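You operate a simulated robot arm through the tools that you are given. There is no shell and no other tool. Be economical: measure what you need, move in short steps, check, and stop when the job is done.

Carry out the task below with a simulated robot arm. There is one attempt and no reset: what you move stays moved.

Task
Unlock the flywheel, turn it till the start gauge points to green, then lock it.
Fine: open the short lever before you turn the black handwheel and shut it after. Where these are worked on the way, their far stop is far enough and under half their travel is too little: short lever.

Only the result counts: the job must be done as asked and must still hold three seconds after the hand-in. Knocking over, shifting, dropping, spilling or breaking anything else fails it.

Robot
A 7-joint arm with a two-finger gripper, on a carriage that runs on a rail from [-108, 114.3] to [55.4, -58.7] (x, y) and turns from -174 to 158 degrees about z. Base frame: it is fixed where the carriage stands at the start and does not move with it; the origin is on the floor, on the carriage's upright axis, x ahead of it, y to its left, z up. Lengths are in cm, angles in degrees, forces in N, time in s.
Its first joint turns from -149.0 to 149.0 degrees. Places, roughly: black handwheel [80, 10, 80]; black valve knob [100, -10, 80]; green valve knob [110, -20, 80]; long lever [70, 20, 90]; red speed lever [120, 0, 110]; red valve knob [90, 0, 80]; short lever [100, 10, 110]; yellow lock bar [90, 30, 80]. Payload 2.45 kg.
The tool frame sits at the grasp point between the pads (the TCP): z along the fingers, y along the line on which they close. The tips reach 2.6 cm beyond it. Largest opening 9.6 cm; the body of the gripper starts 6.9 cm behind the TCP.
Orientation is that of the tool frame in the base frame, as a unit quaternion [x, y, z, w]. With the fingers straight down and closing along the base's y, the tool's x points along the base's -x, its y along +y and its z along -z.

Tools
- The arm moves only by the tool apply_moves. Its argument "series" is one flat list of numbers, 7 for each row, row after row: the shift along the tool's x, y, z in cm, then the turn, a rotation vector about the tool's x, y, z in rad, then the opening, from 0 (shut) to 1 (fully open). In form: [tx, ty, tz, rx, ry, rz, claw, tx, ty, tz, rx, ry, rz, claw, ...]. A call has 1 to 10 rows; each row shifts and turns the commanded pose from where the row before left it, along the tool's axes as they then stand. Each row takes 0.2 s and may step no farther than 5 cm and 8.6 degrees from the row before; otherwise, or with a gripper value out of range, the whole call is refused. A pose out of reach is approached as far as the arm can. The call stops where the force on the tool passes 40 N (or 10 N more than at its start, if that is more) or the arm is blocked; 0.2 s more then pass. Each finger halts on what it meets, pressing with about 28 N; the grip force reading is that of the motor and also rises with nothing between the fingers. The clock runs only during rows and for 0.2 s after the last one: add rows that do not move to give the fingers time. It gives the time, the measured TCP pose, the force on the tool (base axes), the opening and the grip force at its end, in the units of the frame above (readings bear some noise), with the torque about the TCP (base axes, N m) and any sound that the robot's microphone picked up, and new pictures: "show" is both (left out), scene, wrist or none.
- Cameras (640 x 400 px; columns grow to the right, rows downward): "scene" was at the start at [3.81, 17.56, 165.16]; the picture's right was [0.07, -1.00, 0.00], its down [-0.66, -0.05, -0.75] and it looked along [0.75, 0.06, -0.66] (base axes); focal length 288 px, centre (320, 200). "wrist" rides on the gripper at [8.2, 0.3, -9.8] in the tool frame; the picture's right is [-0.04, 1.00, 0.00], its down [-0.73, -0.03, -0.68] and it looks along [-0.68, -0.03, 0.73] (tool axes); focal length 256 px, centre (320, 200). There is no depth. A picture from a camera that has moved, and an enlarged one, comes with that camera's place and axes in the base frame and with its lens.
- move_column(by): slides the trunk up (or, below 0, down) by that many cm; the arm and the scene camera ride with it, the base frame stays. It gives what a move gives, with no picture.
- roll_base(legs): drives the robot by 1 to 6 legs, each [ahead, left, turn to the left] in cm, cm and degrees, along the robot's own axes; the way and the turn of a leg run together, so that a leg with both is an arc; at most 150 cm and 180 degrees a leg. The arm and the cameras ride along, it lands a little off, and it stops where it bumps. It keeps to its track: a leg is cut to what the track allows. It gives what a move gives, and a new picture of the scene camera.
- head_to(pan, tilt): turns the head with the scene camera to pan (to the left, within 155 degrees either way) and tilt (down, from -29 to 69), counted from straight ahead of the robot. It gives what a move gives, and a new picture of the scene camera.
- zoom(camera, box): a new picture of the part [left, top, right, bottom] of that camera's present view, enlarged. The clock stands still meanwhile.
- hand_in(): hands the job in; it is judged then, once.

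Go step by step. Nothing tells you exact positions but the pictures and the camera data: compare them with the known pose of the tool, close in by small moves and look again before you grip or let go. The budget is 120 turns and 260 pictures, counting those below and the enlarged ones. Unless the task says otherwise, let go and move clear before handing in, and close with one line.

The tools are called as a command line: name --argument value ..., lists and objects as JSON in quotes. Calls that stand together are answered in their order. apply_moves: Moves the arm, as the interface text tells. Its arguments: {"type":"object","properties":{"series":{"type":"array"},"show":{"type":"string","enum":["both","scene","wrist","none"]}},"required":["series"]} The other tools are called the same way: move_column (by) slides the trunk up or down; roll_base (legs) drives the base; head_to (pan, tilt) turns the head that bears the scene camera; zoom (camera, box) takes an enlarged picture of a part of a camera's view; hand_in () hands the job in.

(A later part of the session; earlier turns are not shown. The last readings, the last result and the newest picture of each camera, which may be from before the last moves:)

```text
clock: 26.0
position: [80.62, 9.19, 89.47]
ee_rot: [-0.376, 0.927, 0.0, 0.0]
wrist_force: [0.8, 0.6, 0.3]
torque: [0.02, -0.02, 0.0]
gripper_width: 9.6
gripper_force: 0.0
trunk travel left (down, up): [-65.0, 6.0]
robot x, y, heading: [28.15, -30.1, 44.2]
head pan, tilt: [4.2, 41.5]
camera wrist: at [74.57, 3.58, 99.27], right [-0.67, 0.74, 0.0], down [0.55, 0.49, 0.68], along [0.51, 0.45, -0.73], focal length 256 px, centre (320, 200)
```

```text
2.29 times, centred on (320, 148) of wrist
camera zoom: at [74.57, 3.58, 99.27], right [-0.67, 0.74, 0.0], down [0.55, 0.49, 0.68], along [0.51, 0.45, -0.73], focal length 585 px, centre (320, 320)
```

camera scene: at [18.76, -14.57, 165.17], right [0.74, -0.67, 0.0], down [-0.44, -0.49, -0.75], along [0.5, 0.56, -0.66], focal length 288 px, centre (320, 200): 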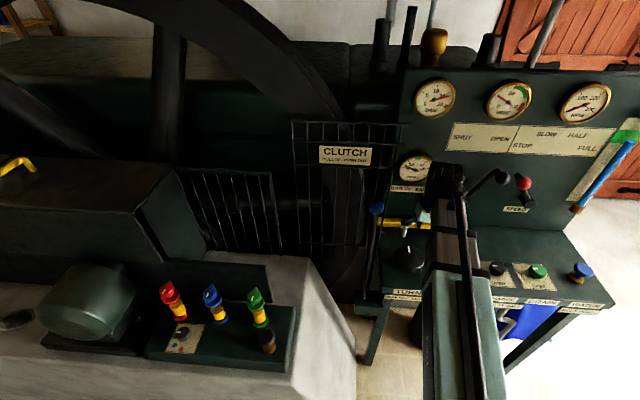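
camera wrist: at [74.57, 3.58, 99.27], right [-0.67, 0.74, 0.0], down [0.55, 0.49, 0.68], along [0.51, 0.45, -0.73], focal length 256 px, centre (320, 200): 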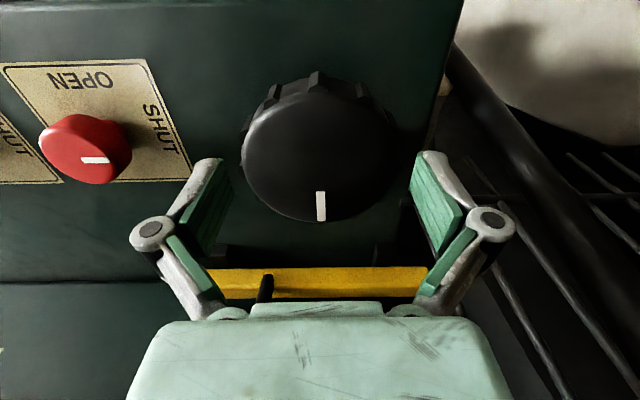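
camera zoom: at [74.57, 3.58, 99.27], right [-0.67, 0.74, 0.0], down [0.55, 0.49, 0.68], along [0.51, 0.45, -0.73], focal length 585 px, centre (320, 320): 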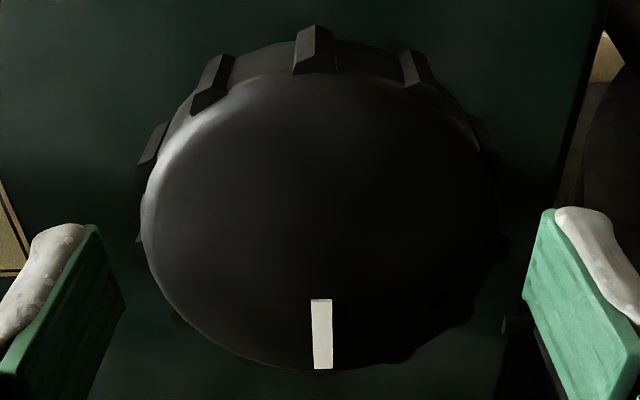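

apply_moves --series '[0, 0, 0.4, 0, 0, 0, 1, 0, 0, 0.4, 0, 0, 0, 1, 0, 0, 0.4, 0, 0, 0, 1]' --show "wrist"

zoom --camera "wrist" --box '[180, 60, 460, 235]'

```text
clock: 26.8
position: [80.65, 9.28, 88.17]
ee_rot: [-0.376, 0.926, -0.001, 0.0]
wrist_force: [-0.3, 0.5, -0.5]
torque: [0.01, -0.02, 0.0]
gripper_width: 9.57
gripper_force: 0.2
trunk travel left (down, up): [-65.0, 6.0]
robot x, y, heading: [28.23, -29.69, 44.1]
head pan, tilt: [4.2, 41.5]
camera wrist: at [74.58, 3.64, 98.07], right [-0.67, 0.74, 0.0], down [0.55, 0.49, 0.68], along [0.51, 0.45, -0.73], focal length 256 px, centre (320, 200)
```

wrist: 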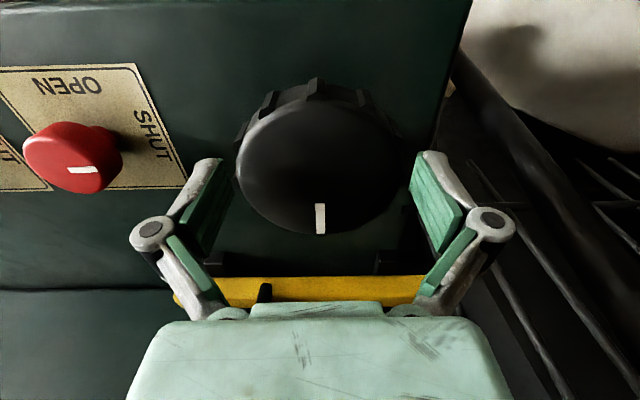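

```text
2.29 times, centred on (320, 148) of wrist
camera zoom: at [74.58, 3.64, 98.07], right [-0.67, 0.74, 0.0], down [0.55, 0.49, 0.68], along [0.51, 0.45, -0.73], focal length 585 px, centre (320, 320)
```

zoom: 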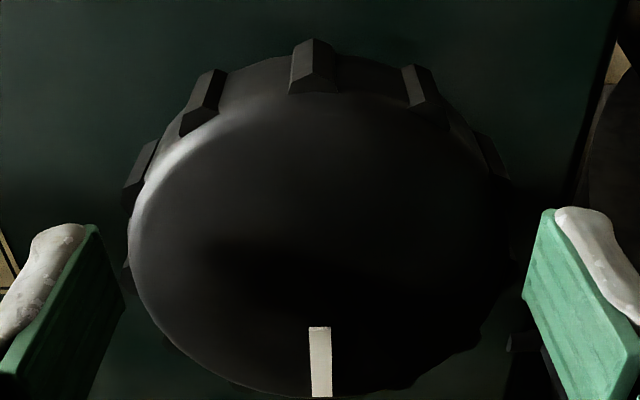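

No contact yet and the rim sits just between the pads. I'll continue down carefully.

apply_moves --series '[0, 0, 0.4, 0, 0, 0, 1, 0, 0, 0.4, 0, 0, 0, 1, 0, 0, 0.4, 0, 0, 0, 1]' --show "wrist"

zoom --camera "wrist" --box '[180, 60, 460, 235]'

```text
clock: 27.6
position: [80.67, 9.3, 87.15]
ee_rot: [-0.376, 0.927, -0.001, 0.001]
wrist_force: [0.2, -0.2, 0.7]
torque: [0.01, 0.0, -0.02]
gripper_width: 9.61
gripper_force: 0.0
trunk travel left (down, up): [-65.0, 6.0]
robot x, y, heading: [28.64, -30.23, 44.0]
head pan, tilt: [4.2, 41.5]
camera wrist: at [74.53, 3.66, 96.95], right [-0.67, 0.74, 0.0], down [0.55, 0.49, 0.68], along [0.51, 0.45, -0.73], focal length 256 px, centre (320, 200)
```

wrist: 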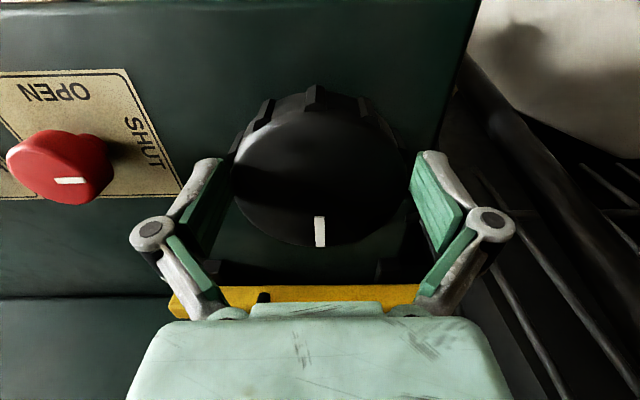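

```text
2.29 times, centred on (320, 148) of wrist
camera zoom: at [74.53, 3.66, 96.95], right [-0.67, 0.74, 0.0], down [0.55, 0.49, 0.68], along [0.51, 0.45, -0.73], focal length 585 px, centre (320, 320)
```

zoom: 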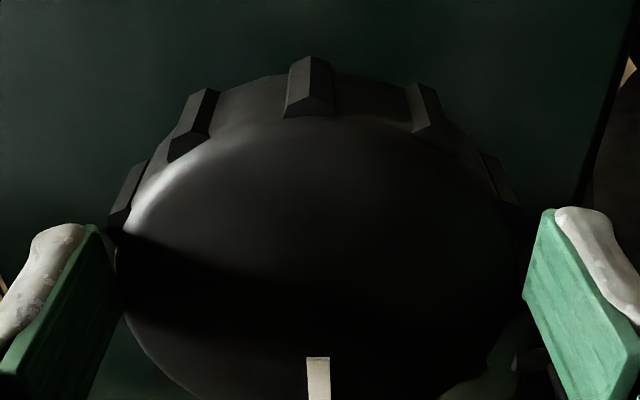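

The fingers fit around the rim. I'll go down a bit more and close on it.

apply_moves --series '[0, 0, 0.4, 0, 0, 0, 1, 0, 0, 0.4, 0, 0, 0, 1, 0, 0, 0, 0, 0, 0, 0.8, 0, 0, 0, 0, 0, 0, 0.8]'

zoom --camera "scene" --box '[380, 140, 480, 290]'

```text
clock: 28.2
position: [80.59, 8.99, 86.87]
ee_rot: [-0.376, 0.927, 0.0, 0.005]
wrist_force: [-2.5, -2.5, 28.2]
torque: [-0.09, 0.13, 0.01]
gripper_width: 9.56
gripper_force: 45.4
trunk travel left (down, up): [-65.0, 6.0]
robot x, y, heading: [28.23, -29.88, 44.0]
head pan, tilt: [4.2, 41.5]
stopped in row 3: the force on the tool passed its limit (the readings are from after the stop); the commanded pose is now the measured one
camera scene: at [18.51, -14.76, 165.2], right [0.74, -0.67, 0.0], down [-0.44, -0.49, -0.75], along [0.5, 0.56, -0.66], focal length 288 px, centre (320, 200)
camera wrist: at [74.5, 3.52, 96.65], right [-0.67, 0.74, 0.0], down [0.54, 0.49, 0.69], along [0.51, 0.46, -0.73], focal length 256 px, centre (320, 200)
```

scene: 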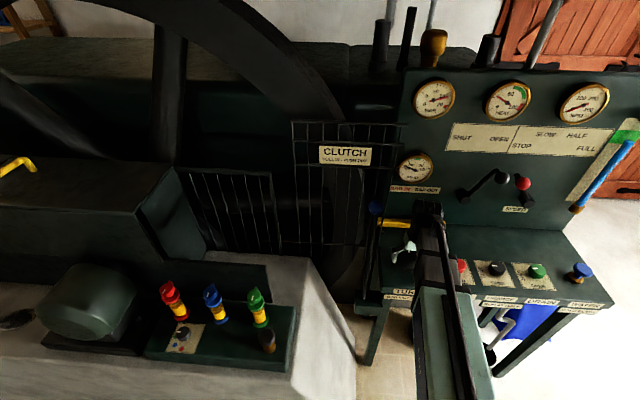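
wrist: 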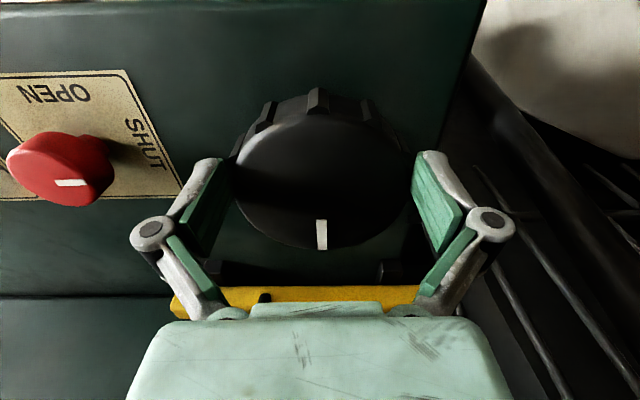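

```text
2.67 times, centred on (430, 215) of scene
camera zoom: at [18.51, -14.76, 165.2], right [0.74, -0.67, 0.0], down [-0.44, -0.49, -0.75], along [0.5, 0.56, -0.66], focal length 768 px, centre (27, 160)
```

zoom: 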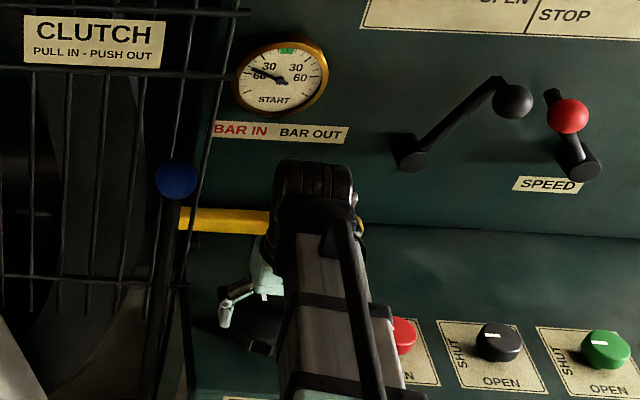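

The grip stopped at 9.56 cm, so the fingers hold the toothed rim. I'll relieve the vertical load, then try a small clockwise turn.

apply_moves --series '[0, 0, -0.3, 0, 0, 0, 0.7, 0, 0, 0, 0, 0, 0, 0.7]' --show "none"

```text
clock: 28.8
position: [80.6, 9.12, 87.1]
ee_rot: [-0.376, 0.926, -0.001, 0.004]
wrist_force: [-7.2, -7.1, 27.1]
torque: [0.11, -0.16, -0.05]
gripper_width: 9.39
gripper_force: 45.5
trunk travel left (down, up): [-65.0, 6.0]
robot x, y, heading: [28.35, -30.09, 43.8]
head pan, tilt: [4.2, 41.5]
```

apply_moves --series '[0, 0, 0, 0, 0, 0.06, 0.6, 0, 0, 0, 0, 0, 0.06, 0.6, 0, 0, 0, 0, 0, 0.06, 0.6]' --show "both"

zoom --camera "scene" --box '[380, 140, 480, 290]'

```text
clock: 29.2
position: [80.59, 9.17, 87.31]
ee_rot: [-0.35, 0.937, 0.0, 0.005]
wrist_force: [-5.0, -3.0, 35.8]
torque: [-0.4, 0.05, 0.1]
gripper_width: 9.16
gripper_force: 44.8
trunk travel left (down, up): [-65.0, 6.0]
robot x, y, heading: [28.23, -30.02, 44.0]
head pan, tilt: [4.2, 41.5]
stopped in row 2: the force on the tool passed its limit (the readings are from after the stop); the commanded pose is now the measured one
camera scene: at [18.41, -14.79, 165.18], right [0.75, -0.67, 0.0], down [-0.44, -0.49, -0.75], along [0.5, 0.56, -0.66], focal length 288 px, centre (320, 200)
camera wrist: at [74.12, 3.89, 97.07], right [-0.63, 0.78, 0.0], down [0.56, 0.46, 0.69], along [0.54, 0.43, -0.73], focal length 256 px, centre (320, 200)
```

scene: 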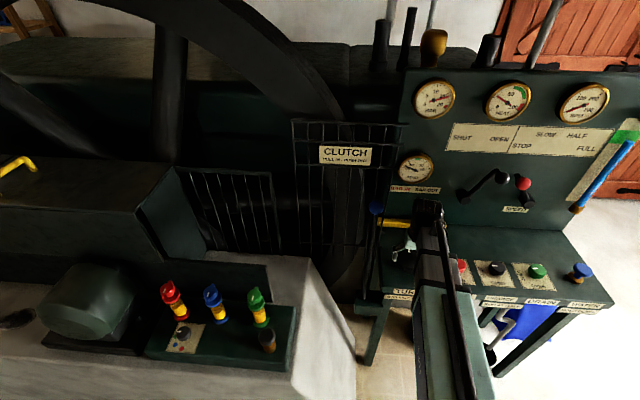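
wrist: 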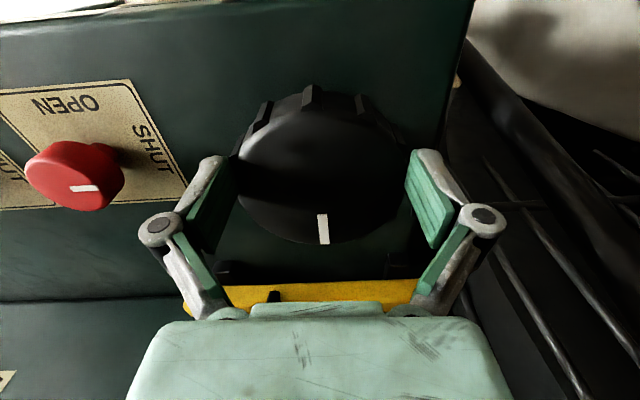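

```text
2.67 times, centred on (430, 215) of scene
camera zoom: at [18.41, -14.79, 165.18], right [0.75, -0.67, 0.0], down [-0.44, -0.49, -0.75], along [0.5, 0.56, -0.66], focal length 768 px, centre (27, 160)
```

zoom: 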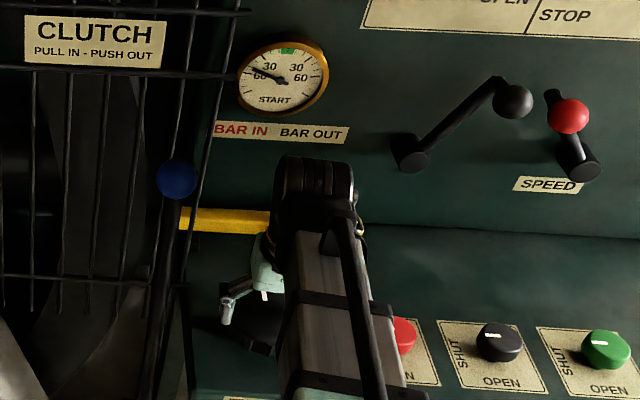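

The wheel follows the tool, but the pads sit on tapered teeth and get squeezed up. I'll open, rotate 15° counter-clockwise so the pads span two teeth, seat lower, and re-grip.

apply_moves --series '[0, 0, 0, 0, 0, 0, 1, 0, 0, 0, 0, 0, 0, 1, 0, 0, -1.5, 0, 0, 0, 1, 0, 0, 0, 0, 0, -0.13, 1, 0, 0, 0, 0, 0, -0.13, 1, 0, 0, 0, 0, 0, 0, 1]' --show "wrist"

zoom --camera "wrist" --box '[180, 60, 460, 235]'

```text
clock: 30.6
position: [80.87, 9.18, 88.37]
ee_rot: [-0.471, 0.882, 0.0, 0.005]
wrist_force: [-0.7, -0.2, 0.9]
torque: [0.03, -0.02, 0.02]
gripper_width: 9.6
gripper_force: 0.0
trunk travel left (down, up): [-65.0, 6.0]
robot x, y, heading: [28.14, -30.16, 44.2]
head pan, tilt: [4.2, 41.5]
camera wrist: at [75.87, 2.6, 98.23], right [-0.81, 0.59, 0.0], down [0.43, 0.59, 0.68], along [0.41, 0.55, -0.73], focal length 256 px, centre (320, 200)
```

wrist: 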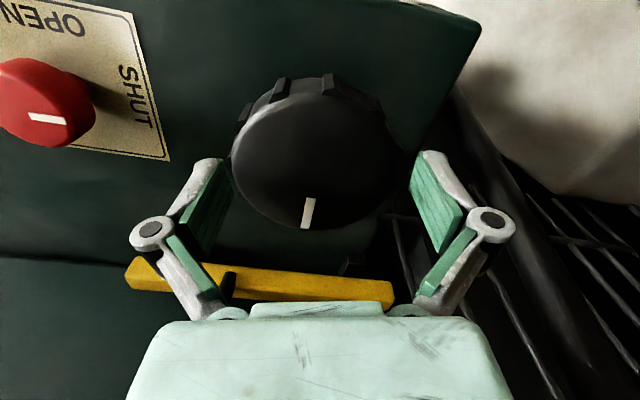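

```text
2.29 times, centred on (320, 148) of wrist
camera zoom: at [75.87, 2.6, 98.23], right [-0.81, 0.59, 0.0], down [0.43, 0.59, 0.68], along [0.41, 0.55, -0.73], focal length 585 px, centre (320, 320)
```

zoom: 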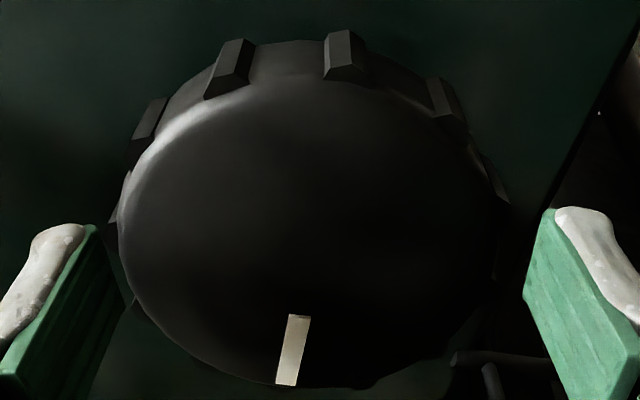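

apply_moves --series '[0, -0.2, 0, 0, 0, -0.08, 1, 0, 0, 0.8, 0, 0, 0, 1, 0, 0, 0.7, 0, 0, 0, 1, 0, 0, 0.6, 0, 0, 0, 1, 0, 0, 0.5, 0, 0, 0, 1]' --show "wrist"

zoom --camera "wrist" --box '[180, 60, 460, 235]'

```text
clock: 31.7
position: [81.12, 9.09, 86.89]
ee_rot: [-0.503, 0.864, -0.002, 0.008]
wrist_force: [-3.0, -3.6, 26.4]
torque: [0.07, 0.07, 0.02]
gripper_width: 9.63
gripper_force: 0.5
trunk travel left (down, up): [-65.0, 6.0]
robot x, y, heading: [28.27, -29.79, 44.0]
head pan, tilt: [4.2, 41.5]
stopped in row 5: the force on the tool passed its limit (the readings are from after the stop); the commanded pose is now the measured one
camera wrist: at [76.62, 1.91, 96.62], right [-0.85, 0.53, -0.01], down [0.38, 0.62, 0.69], along [0.37, 0.58, -0.73], focal length 256 px, centre (320, 200)
```

wrist: 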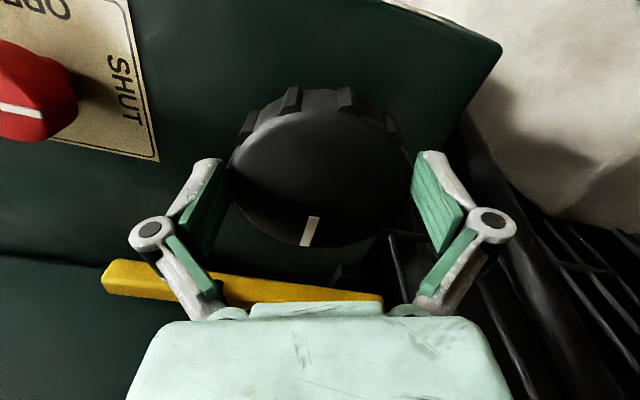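

```text
2.29 times, centred on (320, 148) of wrist
camera zoom: at [76.62, 1.91, 96.62], right [-0.85, 0.53, -0.01], down [0.38, 0.62, 0.69], along [0.37, 0.58, -0.73], focal length 585 px, centre (320, 320)
```

zoom: 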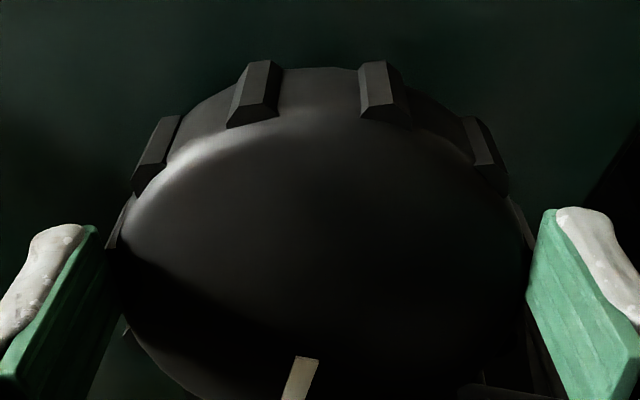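

Symmetric now, with the teeth either side of the pads, and the tips are touching the bench. I'll raise slightly and close.

apply_moves --series '[0, 0, -0.25, 0, 0, 0, 1, 0, 0, 0, 0, 0, 0, 0.8, 0, 0, 0, 0, 0, 0, 0.8, 0, 0, 0, 0, 0, 0, 0.8]' --show "none"

```text
clock: 32.7
position: [81.03, 9.1, 87.18]
ee_rot: [-0.504, 0.863, -0.002, 0.009]
wrist_force: [-4.5, -6.3, 31.6]
torque: [0.11, 0.17, 0.07]
gripper_width: 9.41
gripper_force: 44.5
trunk travel left (down, up): [-65.0, 6.0]
robot x, y, heading: [28.25, -30.15, 43.8]
head pan, tilt: [4.2, 41.5]
```

apply_moves --series '[0, 0, -0.1, 0, 0, 0, 0.97, 0, 0, 0, 0, 0, 0, 0.97]' --show "none"

```text
clock: 33.3
position: [81.12, 9.13, 87.01]
ee_rot: [-0.505, 0.863, -0.001, 0.007]
wrist_force: [-3.8, -2.2, 12.7]
torque: [0.19, -0.21, 0.03]
gripper_width: 9.61
gripper_force: 2.1
trunk travel left (down, up): [-65.0, 6.0]
robot x, y, heading: [28.32, -29.97, 44.0]
head pan, tilt: [4.2, 41.5]
```

The tips are wedging on a taper. I'll raise 0.7 cm and close to see how it holds there.

apply_moves --series '[0, 0, -0.4, 0, 0, 0, 1, 0, 0, -0.3, 0, 0, 0, 1, 0, 0, 0, 0, 0, 0, 0.8, 0, 0, 0, 0, 0, 0, 0.8, 0, 0, 0, 0, 0, 0, 0.8]' --show "wrist"

zoom --camera "wrist" --box '[180, 60, 460, 235]'

```text
clock: 34.5
position: [81.21, 9.17, 87.79]
ee_rot: [-0.505, 0.863, -0.001, 0.007]
wrist_force: [-1.6, 5.4, 12.7]
torque: [0.44, 0.42, 0.04]
gripper_width: 8.59
gripper_force: 7.0
trunk travel left (down, up): [-65.0, 6.0]
robot x, y, heading: [28.55, -30.15, 44.0]
head pan, tilt: [4.2, 41.5]
camera wrist: at [76.73, 2.08, 97.5], right [-0.85, 0.53, -0.01], down [0.38, 0.62, 0.69], along [0.37, 0.58, -0.73], focal length 256 px, centre (320, 200)
```

wrist: 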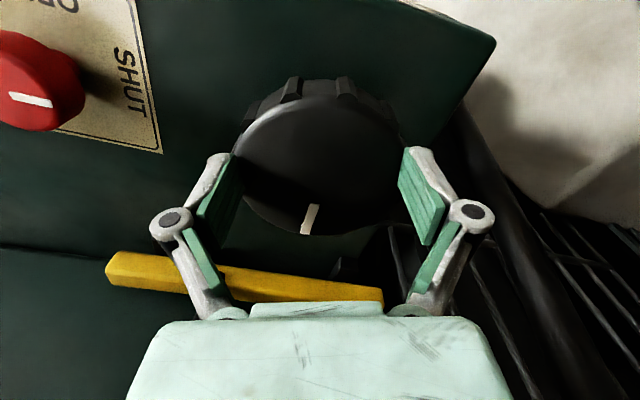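

```text
2.29 times, centred on (320, 148) of wrist
camera zoom: at [76.73, 2.08, 97.5], right [-0.85, 0.53, -0.01], down [0.38, 0.62, 0.69], along [0.37, 0.58, -0.73], focal length 585 px, centre (320, 320)
```

zoom: 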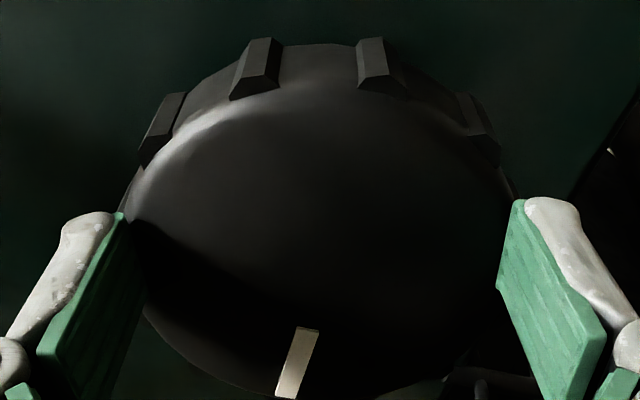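

The wheel is too wide to grip (only its chamfer catches). I'll instead place closed fingers in a gap between rim teeth on the far side and push the teeth around the circle.

apply_moves --series '[0, 0, 0, 0, 0, 0, 1, 0, 0, -2, 0, 0, 0, 1, 0, 0, -3, 0, 0, 0, 0.5, -3.6, 0, 0, 0, 0, 0, 0, -3.6, 0, 0, 0, 0, 0, 0, 0, 0, 3, 0, 0, 0, 0, 0, 0, 0, 0, 0, 0, 0]' --show "wrist"

zoom --camera "wrist" --box '[180, 0, 460, 175]'

```text
clock: 36.1
position: [84.72, 15.39, 89.63]
ee_rot: [-0.504, 0.863, -0.001, 0.007]
wrist_force: [-0.3, -0.1, -0.1]
torque: [-0.01, -0.04, -0.02]
gripper_width: 0.01
gripper_force: 28.2
trunk travel left (down, up): [-65.0, 6.0]
robot x, y, heading: [28.13, -29.68, 43.9]
head pan, tilt: [4.2, 41.5]
camera wrist: at [80.26, 8.23, 99.36], right [-0.85, 0.53, -0.01], down [0.38, 0.62, 0.69], along [0.37, 0.58, -0.73], focal length 256 px, centre (320, 200)
```

wrist: 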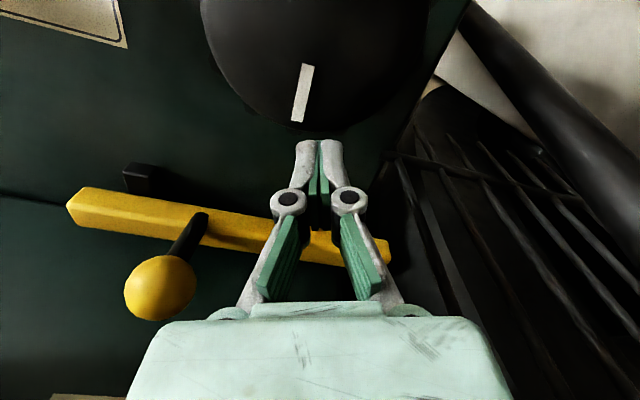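

```text
2.29 times, centred on (320, 88) of wrist
camera zoom: at [80.26, 8.23, 99.36], right [-0.85, 0.53, -0.01], down [0.38, 0.62, 0.69], along [0.37, 0.58, -0.73], focal length 585 px, centre (320, 457)
```

zoom: 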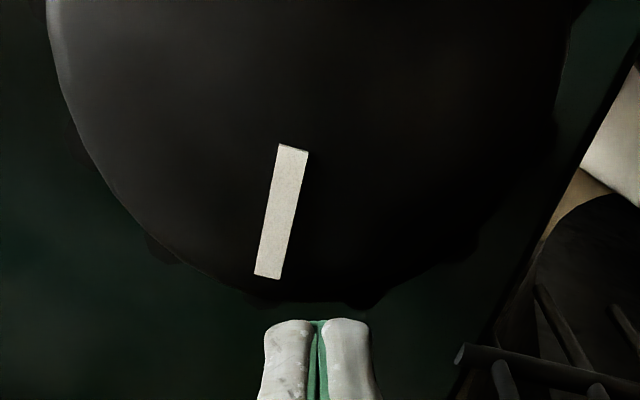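

The rim has about 12 teeth, spaced 2.6 cm. Better plan: straddle one tooth with the two fingers. I'll swing 15° clockwise around the wheel axis to face a tooth, with the gripper partly open.

apply_moves --series '[0.03, -0.9, 0, 0, 0, 0.13, 0.17, 0.03, -0.9, 0, 0, 0, 0.13, 0.17, 0, 0, 0, 0, 0, 0, 0.17]' --show "wrist"

zoom --camera "wrist" --box '[220, 50, 420, 175]'

```text
clock: 36.9
position: [86.23, 14.31, 89.67]
ee_rot: [-0.387, 0.922, -0.001, 0.007]
wrist_force: [-0.1, 0.0, -0.4]
torque: [-0.02, -0.01, -0.02]
gripper_width: 1.63
gripper_force: 0.1
trunk travel left (down, up): [-65.0, 6.0]
robot x, y, heading: [28.36, -30.09, 44.0]
head pan, tilt: [4.2, 41.5]
camera wrist: at [80.08, 8.65, 99.41], right [-0.69, 0.73, -0.01], down [0.53, 0.5, 0.69], along [0.5, 0.47, -0.73], focal length 256 px, centre (320, 200)
```

wrist: 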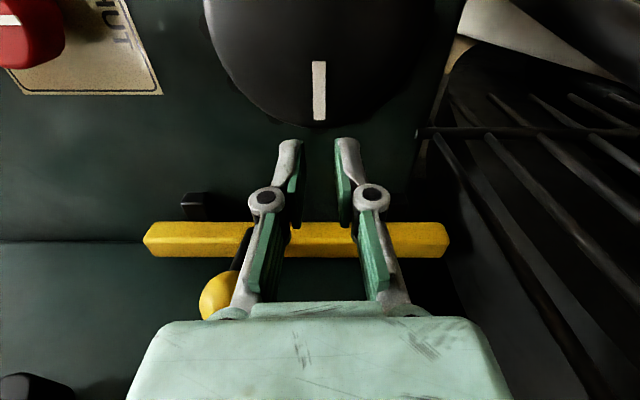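

```text
3.20 times, centred on (320, 112) of wrist
camera zoom: at [80.08, 8.65, 99.41], right [-0.69, 0.73, -0.01], down [0.53, 0.5, 0.69], along [0.5, 0.47, -0.73], focal length 819 px, centre (320, 480)
```

zoom: 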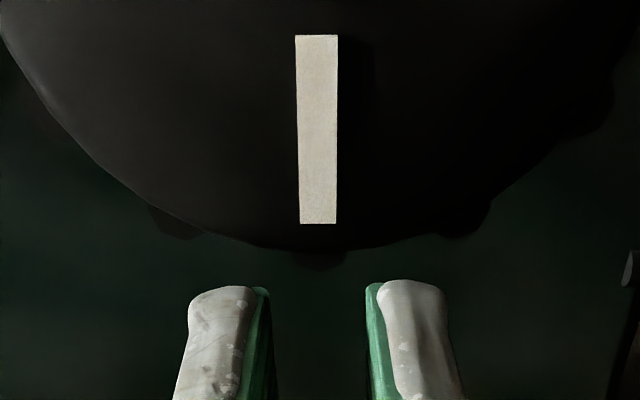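

A tooth is exactly centred between the fingers. I'll back out 1.8 cm radially for clearance and descend beside the rim.

apply_moves --series '[-1.8, 0, 0, 0, 0, 0, 0.17, 0, 0, 1, 0, 0, 0, 0.17, 0, 0, 1, 0, 0, 0, 0.17, 0, 0, 1, 0, 0, 0, 0.17]' --show "wrist"

zoom --camera "wrist" --box '[220, 50, 420, 175]'

```text
clock: 37.9
position: [87.52, 15.81, 86.82]
ee_rot: [-0.388, 0.922, 0.0, 0.008]
wrist_force: [0.2, 0.0, -0.2]
torque: [0.02, 0.0, 0.04]
gripper_width: 1.64
gripper_force: 0.1
trunk travel left (down, up): [-65.0, 6.0]
robot x, y, heading: [28.43, -29.66, 44.0]
head pan, tilt: [4.2, 41.5]
camera wrist: at [81.44, 9.98, 96.53], right [-0.69, 0.73, -0.01], down [0.52, 0.5, 0.69], along [0.5, 0.47, -0.72], focal length 256 px, centre (320, 200)
```

wrist: 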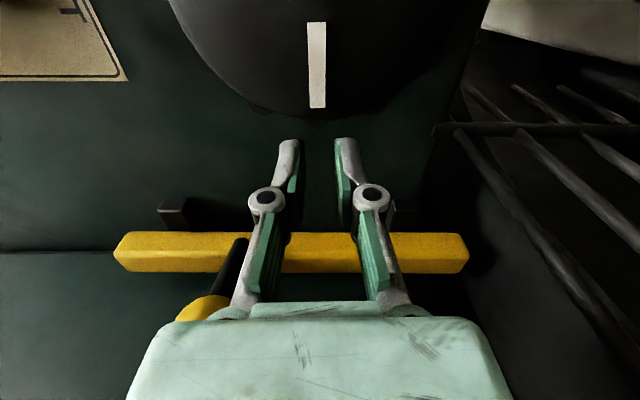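

```text
3.20 times, centred on (320, 112) of wrist
camera zoom: at [81.44, 9.98, 96.53], right [-0.69, 0.73, -0.01], down [0.52, 0.5, 0.69], along [0.5, 0.47, -0.72], focal length 819 px, centre (320, 480)
```

zoom: 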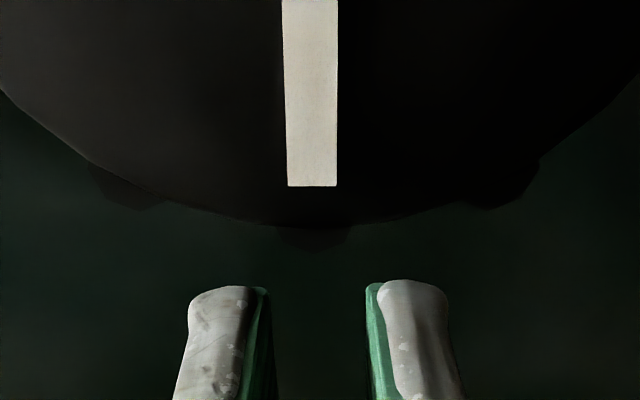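

apply_moves --series '[0, -0.12, 0.4, 0, 0, 0, 0.17, 0, 0, 0.4, 0, 0, 0, 0.17, 0.6, 0, 0, 0, 0, 0, 0.17, 0, 0, 0, 0, 0, 0, 0.17]' --show "wrist"

zoom --camera "wrist" --box '[220, 50, 420, 175]'

```text
clock: 38.9
position: [87.09, 15.24, 86.04]
ee_rot: [-0.388, 0.922, -0.001, 0.007]
wrist_force: [-0.6, -0.6, 0.3]
torque: [0.0, -0.03, 0.0]
gripper_width: 1.61
gripper_force: 0.0
trunk travel left (down, up): [-65.0, 6.0]
robot x, y, heading: [27.77, -29.77, 44.0]
head pan, tilt: [4.2, 41.5]
camera wrist: at [81.08, 9.4, 95.71], right [-0.69, 0.73, -0.01], down [0.52, 0.5, 0.69], along [0.5, 0.47, -0.73], focal length 256 px, centre (320, 200)
```

wrist: 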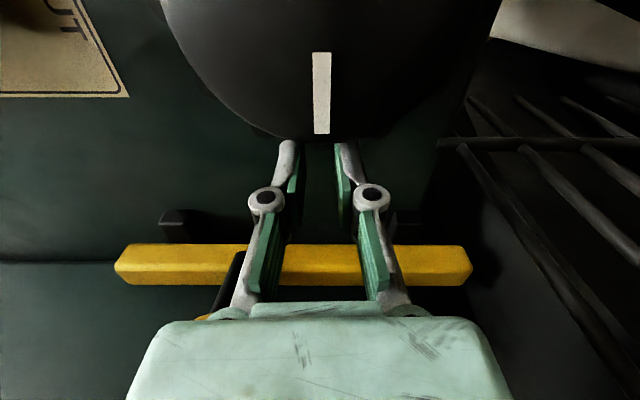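

```text
3.20 times, centred on (320, 112) of wrist
camera zoom: at [81.08, 9.4, 95.71], right [-0.69, 0.73, -0.01], down [0.52, 0.5, 0.69], along [0.5, 0.47, -0.73], focal length 819 px, centre (320, 480)
```

zoom: 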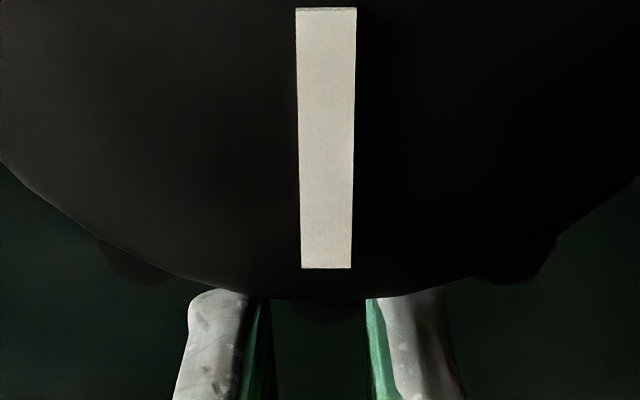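

apply_moves --series '[0.2, 0.1, 0, 0, 0, 0, 0.17, 0.2, 0, 0, 0, 0, 0, 0.17, 0.2, 0, 0, 0, 0, 0, 0.17, 0.2, 0, 0, 0, 0, 0, 0.17]' --show "wrist"

zoom --camera "wrist" --box '[220, 80, 420, 205]'

```text
clock: 39.9
position: [86.56, 14.71, 86.01]
ee_rot: [-0.388, 0.922, -0.001, 0.007]
wrist_force: [-0.8, -0.3, 0.5]
torque: [0.03, 0.01, 0.02]
gripper_width: 1.63
gripper_force: 0.1
trunk travel left (down, up): [-65.0, 6.0]
robot x, y, heading: [27.99, -29.84, 43.6]
head pan, tilt: [4.2, 41.5]
camera wrist: at [80.42, 8.89, 95.72], right [-0.69, 0.73, -0.01], down [0.52, 0.5, 0.69], along [0.5, 0.47, -0.73], focal length 256 px, centre (320, 200)
```

wrist: 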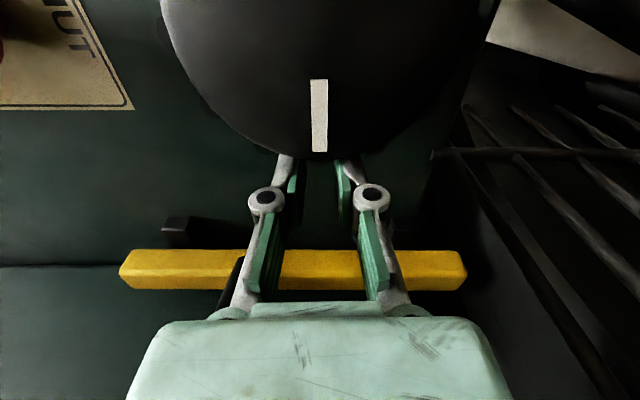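

```text
3.20 times, centred on (320, 142) of wrist
camera zoom: at [80.42, 8.89, 95.72], right [-0.69, 0.73, -0.01], down [0.52, 0.5, 0.69], along [0.5, 0.47, -0.73], focal length 819 px, centre (320, 384)
```

zoom: 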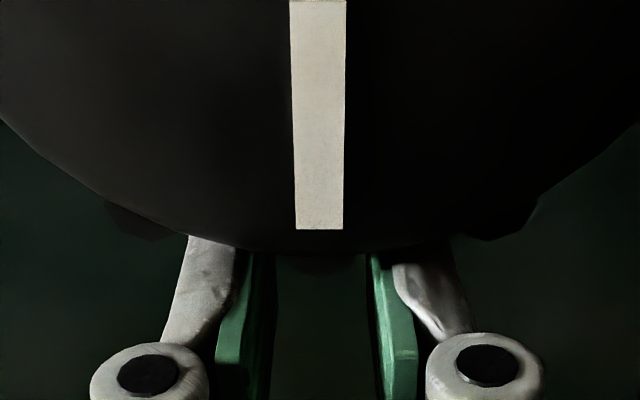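

apply_moves --series '[0.15, 0, 0, 0, 0, 0, 0.17, 0.15, 0, 0, 0, 0, 0, 0.17, 0.15, 0, 0, 0, 0, 0, 0.17]' --show "none"

```text
clock: 40.7
position: [86.33, 14.27, 86.12]
ee_rot: [-0.388, 0.922, -0.001, 0.008]
wrist_force: [1.3, 1.5, -0.9]
torque: [0.03, -0.07, 0.01]
gripper_width: 1.64
gripper_force: 0.1
trunk travel left (down, up): [-65.0, 6.0]
robot x, y, heading: [28.18, -29.88, 43.9]
head pan, tilt: [4.2, 41.5]
```

Light radial contact now. I'll close onto the tooth.

apply_moves --series '[0, 0, 0, 0, 0, 0, 0.05, 0, 0, 0, 0, 0, 0, 0.05]' --show "wrist"

zoom --camera "wrist" --box '[220, 80, 420, 205]'

```text
clock: 41.3
position: [86.39, 14.5, 86.01]
ee_rot: [-0.388, 0.922, -0.001, 0.007]
wrist_force: [2.2, 7.3, 1.0]
torque: [0.14, 0.0, -0.08]
gripper_width: 0.67
gripper_force: 1.8
trunk travel left (down, up): [-65.0, 6.0]
robot x, y, heading: [28.28, -29.88, 43.9]
head pan, tilt: [4.2, 41.5]
camera wrist: at [80.16, 8.66, 95.73], right [-0.69, 0.73, -0.01], down [0.52, 0.5, 0.69], along [0.5, 0.47, -0.72], focal length 256 px, centre (320, 200)
```

wrist: 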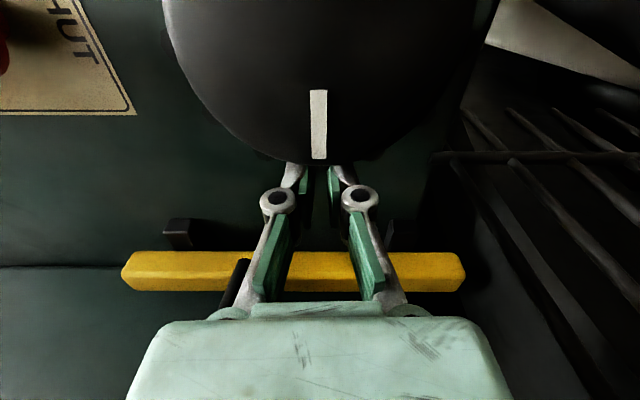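

```text
3.20 times, centred on (320, 142) of wrist
camera zoom: at [80.16, 8.66, 95.73], right [-0.69, 0.73, -0.01], down [0.52, 0.5, 0.69], along [0.5, 0.47, -0.72], focal length 819 px, centre (320, 384)
```

zoom: 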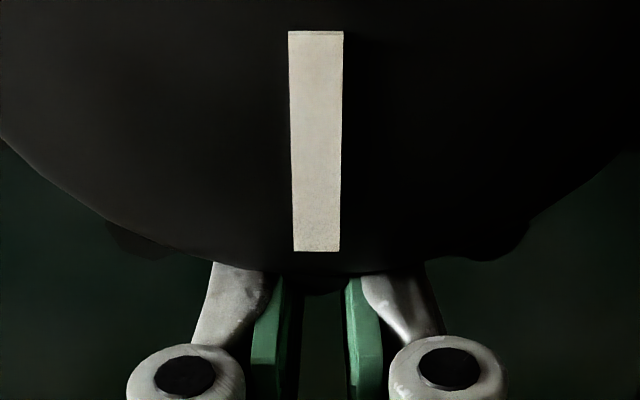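

The tooth is held between the fingers (0.67 cm). I'll rotate clockwise about the wheel axis by a small trial arc.

apply_moves --series '[0.02, -0.504, 0, 0, 0, 0.08, 0.05, 0.02, -0.504, 0, 0, 0, 0.08, 0.05, 0.02, -0.504, 0, 0, 0, 0.08, 0.05]'

zoom --camera "scene" --box '[385, 140, 465, 190]'

```text
clock: 42.1
position: [87.17, 13.29, 85.87]
ee_rot: [-0.275, 0.962, 0.001, 0.007]
wrist_force: [5.5, 6.1, -1.6]
torque: [0.0, -0.01, 0.01]
gripper_width: 0.34
gripper_force: 0.1
trunk travel left (down, up): [-65.0, 6.0]
robot x, y, heading: [28.45, -29.83, 44.1]
head pan, tilt: [4.2, 41.5]
camera scene: at [18.85, -14.51, 165.15], right [0.74, -0.67, 0.0], down [-0.44, -0.49, -0.75], along [0.5, 0.56, -0.66], focal length 288 px, centre (320, 200)
camera wrist: at [79.92, 9.04, 95.61], right [-0.49, 0.87, 0.0], down [0.63, 0.36, 0.69], along [0.6, 0.34, -0.73], focal length 256 px, centre (320, 200)
```

scene: 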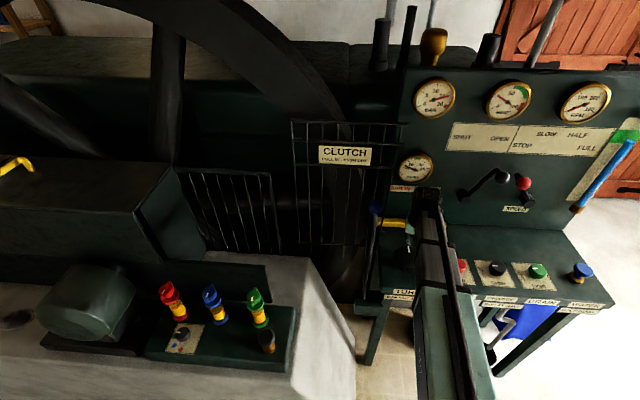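
wrist: 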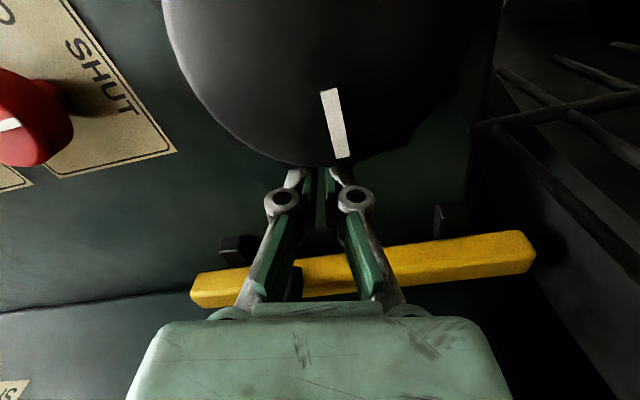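

```text
8.00 times, centred on (425, 165) of scene
camera zoom: at [18.85, -14.51, 165.15], right [0.74, -0.67, 0.0], down [-0.44, -0.49, -0.75], along [0.5, 0.56, -0.66], focal length 2305 px, centre (-520, 480)
```

zoom: 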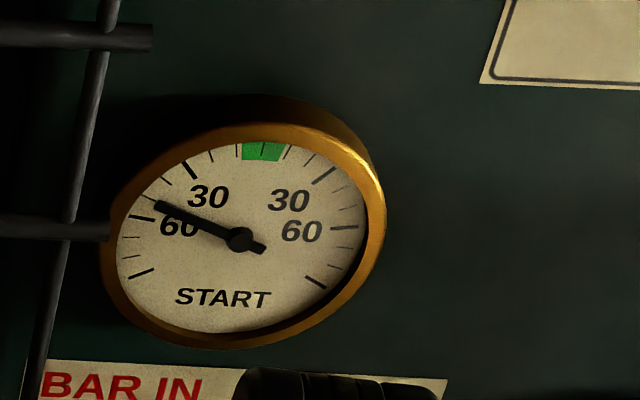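

The fingers slipped off the sloped tooth; squeezing pushed them outward and there was no inward preload. I'll back out, swing back to the tooth, and retry with an inward press.

apply_moves --series '[-1, 0, 0, 0, 0, 0, 0.13, 0.03, 0.87, 0, 0, 0, -0.12, 0.13, 0.03, 0.87, 0, 0, 0, -0.12, 0.13, 0, 0, 0, 0, 0, 0, 0.13]' --show "wrist"

zoom --camera "wrist" --box '[220, 50, 420, 175]'

```text
clock: 43.1
position: [86.81, 15.18, 86.01]
ee_rot: [-0.388, 0.922, -0.001, 0.007]
wrist_force: [-0.2, -0.5, -0.4]
torque: [-0.02, 0.0, 0.0]
gripper_width: 1.25
gripper_force: 0.0
trunk travel left (down, up): [-65.0, 6.0]
robot x, y, heading: [28.28, -29.9, 43.8]
head pan, tilt: [4.2, 41.5]
camera wrist: at [80.84, 9.32, 95.72], right [-0.69, 0.73, -0.01], down [0.52, 0.5, 0.69], along [0.5, 0.47, -0.73], focal length 256 px, centre (320, 200)
```

wrist: 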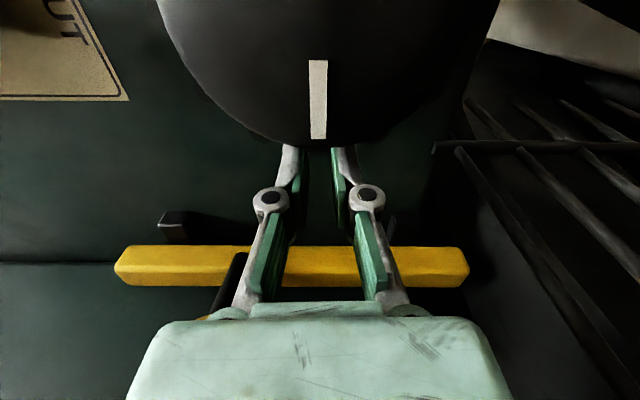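

```text
3.20 times, centred on (320, 112) of wrist
camera zoom: at [80.84, 9.32, 95.72], right [-0.69, 0.73, -0.01], down [0.52, 0.5, 0.69], along [0.5, 0.47, -0.73], focal length 819 px, centre (320, 480)
```

zoom: 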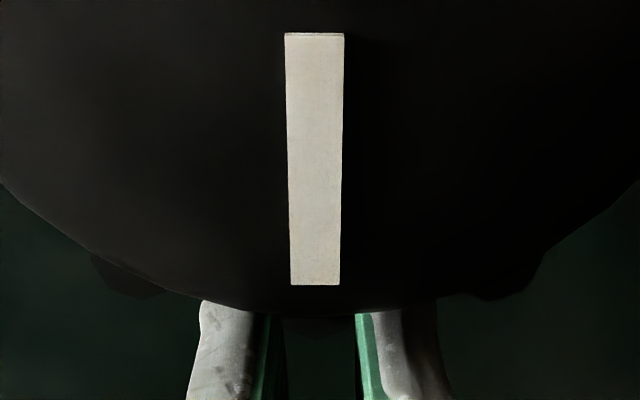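

apply_moves --series '[0.5, 0, 0, 0, 0, 0, 0.13, 0.3, 0, 0, 0, 0, 0, 0.13, 0.2, 0, 0, 0, 0, 0, 0.13, 0.15, 0, 0, 0, 0, 0, 0.13]' --show "none"

```text
clock: 44.1
position: [86.23, 14.38, 86.01]
ee_rot: [-0.388, 0.922, 0.0, 0.008]
wrist_force: [4.4, 5.0, 1.9]
torque: [0.05, -0.06, -0.05]
gripper_width: 1.23
gripper_force: 0.0
trunk travel left (down, up): [-65.0, 6.0]
robot x, y, heading: [27.75, -29.82, 43.8]
head pan, tilt: [4.2, 41.5]
```

apply_moves --series '[0.3, 0, 0, 0, 0, 0, 0.13, 0.03, -0.37, 0, 0, 0, 0.06, 0.13, 0.03, -0.37, 0, 0, 0, 0.06, 0.13]' --show "wrist"

zoom --camera "wrist" --box '[220, 50, 420, 175]'

```text
clock: 45.0
position: [86.53, 14.1, 86.02]
ee_rot: [-0.335, 0.942, 0.006, 0.011]
wrist_force: [3.5, 3.2, 1.5]
torque: [0.02, 0.03, -0.09]
gripper_width: 1.31
gripper_force: 0.1
trunk travel left (down, up): [-65.0, 6.0]
robot x, y, heading: [28.32, -29.44, 44.1]
head pan, tilt: [4.2, 41.5]
stopped in row 3: the force on the tool passed its limit (the readings are from after the stop); the commanded pose is now the measured one
camera wrist: at [79.83, 8.85, 95.6], right [-0.6, 0.8, 0.0], down [0.58, 0.43, 0.7], along [0.56, 0.42, -0.72], focal length 256 px, centre (320, 200)
```

wrist: 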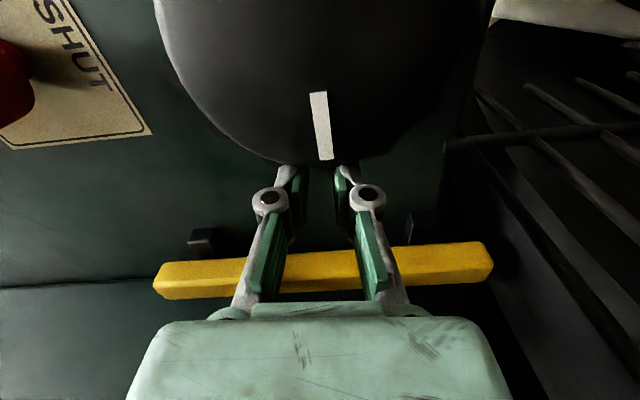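

```text
3.20 times, centred on (320, 112) of wrist
camera zoom: at [79.83, 8.85, 95.6], right [-0.6, 0.8, 0.0], down [0.58, 0.43, 0.7], along [0.56, 0.42, -0.72], focal length 819 px, centre (320, 480)
```

zoom: 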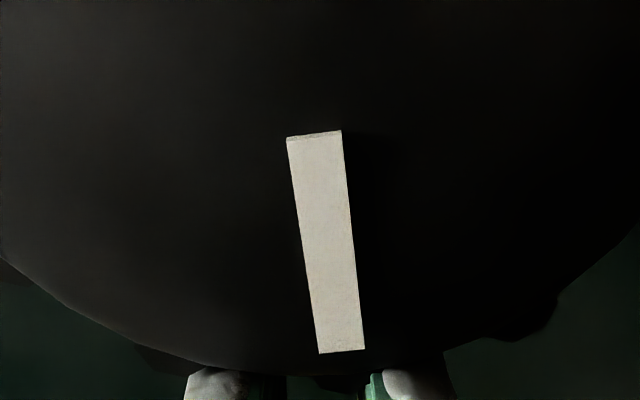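

The wheel resisted about 40 N clockwise without turning. I'll test the other direction from the same tooth.

apply_moves --series '[-0.6, 0, 0, 0, 0, 0, 0.13, 0.02, 0.75, 0, 0, 0, -0.112, 0.13, 0.4, 0, 0, 0, 0, 0, 0.13, 0.3, 0, 0, 0, 0, 0, 0.13]' --show "wrist"

zoom --camera "wrist" --box '[220, 50, 420, 175]'

```text
clock: 46.0
position: [85.99, 14.55, 85.94]
ee_rot: [-0.387, 0.922, 0.003, 0.012]
wrist_force: [6.8, 6.8, 3.1]
torque: [-0.04, 0.01, 0.08]
gripper_width: 1.24
gripper_force: 0.1
trunk travel left (down, up): [-65.0, 6.0]
robot x, y, heading: [27.96, -29.93, 44.1]
head pan, tilt: [4.2, 41.5]
camera wrist: at [79.89, 8.7, 95.55], right [-0.69, 0.73, 0.0], down [0.52, 0.49, 0.7], along [0.51, 0.48, -0.72], focal length 256 px, centre (320, 200)
```

wrist: 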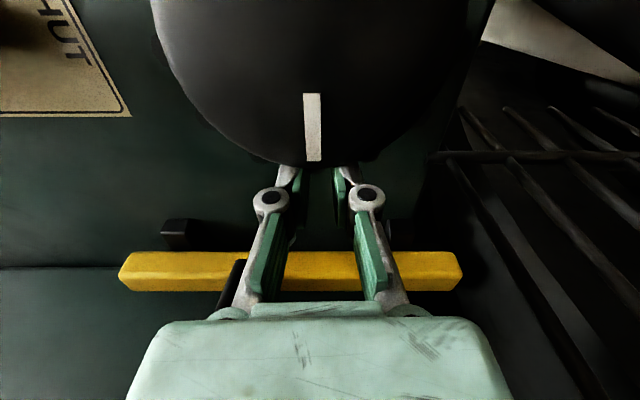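

```text
3.20 times, centred on (320, 112) of wrist
camera zoom: at [79.89, 8.7, 95.55], right [-0.69, 0.73, 0.0], down [0.52, 0.49, 0.7], along [0.51, 0.48, -0.72], focal length 819 px, centre (320, 480)
```

zoom: 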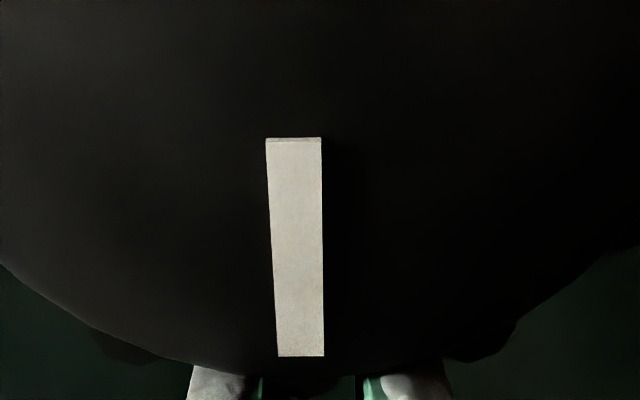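

apply_moves --series '[0.05, 0.37, 0, 0, 0, -0.06, 0.13, 0.03, 0.37, 0, 0, 0, -0.06, 0.13]' --show "wrist"

zoom --camera "scene" --box '[385, 140, 465, 190]'

```text
clock: 46.6
position: [85.52, 15.07, 85.84]
ee_rot: [-0.442, 0.897, 0.003, 0.012]
wrist_force: [11.1, 14.2, 5.2]
torque: [-0.09, 0.02, 0.09]
gripper_width: 0.96
gripper_force: 0.1
trunk travel left (down, up): [-65.0, 6.0]
robot x, y, heading: [28.07, -29.76, 44.1]
head pan, tilt: [4.2, 41.5]
camera wrist: at [80.06, 8.53, 95.54], right [-0.77, 0.64, 0.0], down [0.46, 0.55, 0.7], along [0.45, 0.53, -0.72], focal length 256 px, centre (320, 200)
```

wrist: 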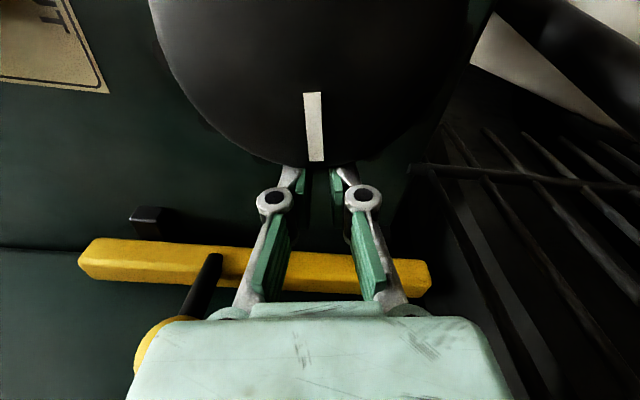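

```text
8.00 times, centred on (425, 165) of scene
camera zoom: at [18.88, -14.46, 165.16], right [0.75, -0.67, 0.0], down [-0.44, -0.49, -0.75], along [0.5, 0.56, -0.66], focal length 2305 px, centre (-520, 480)
```

zoom: 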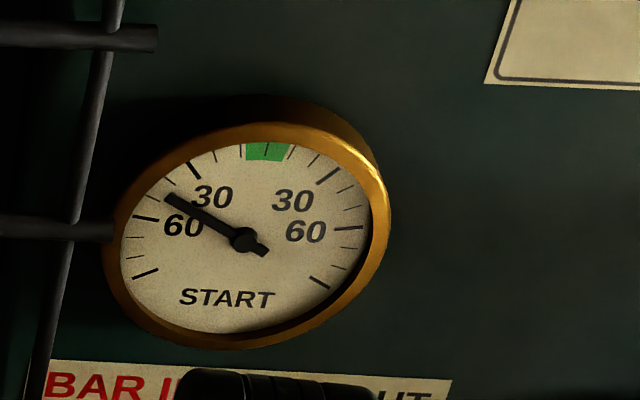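

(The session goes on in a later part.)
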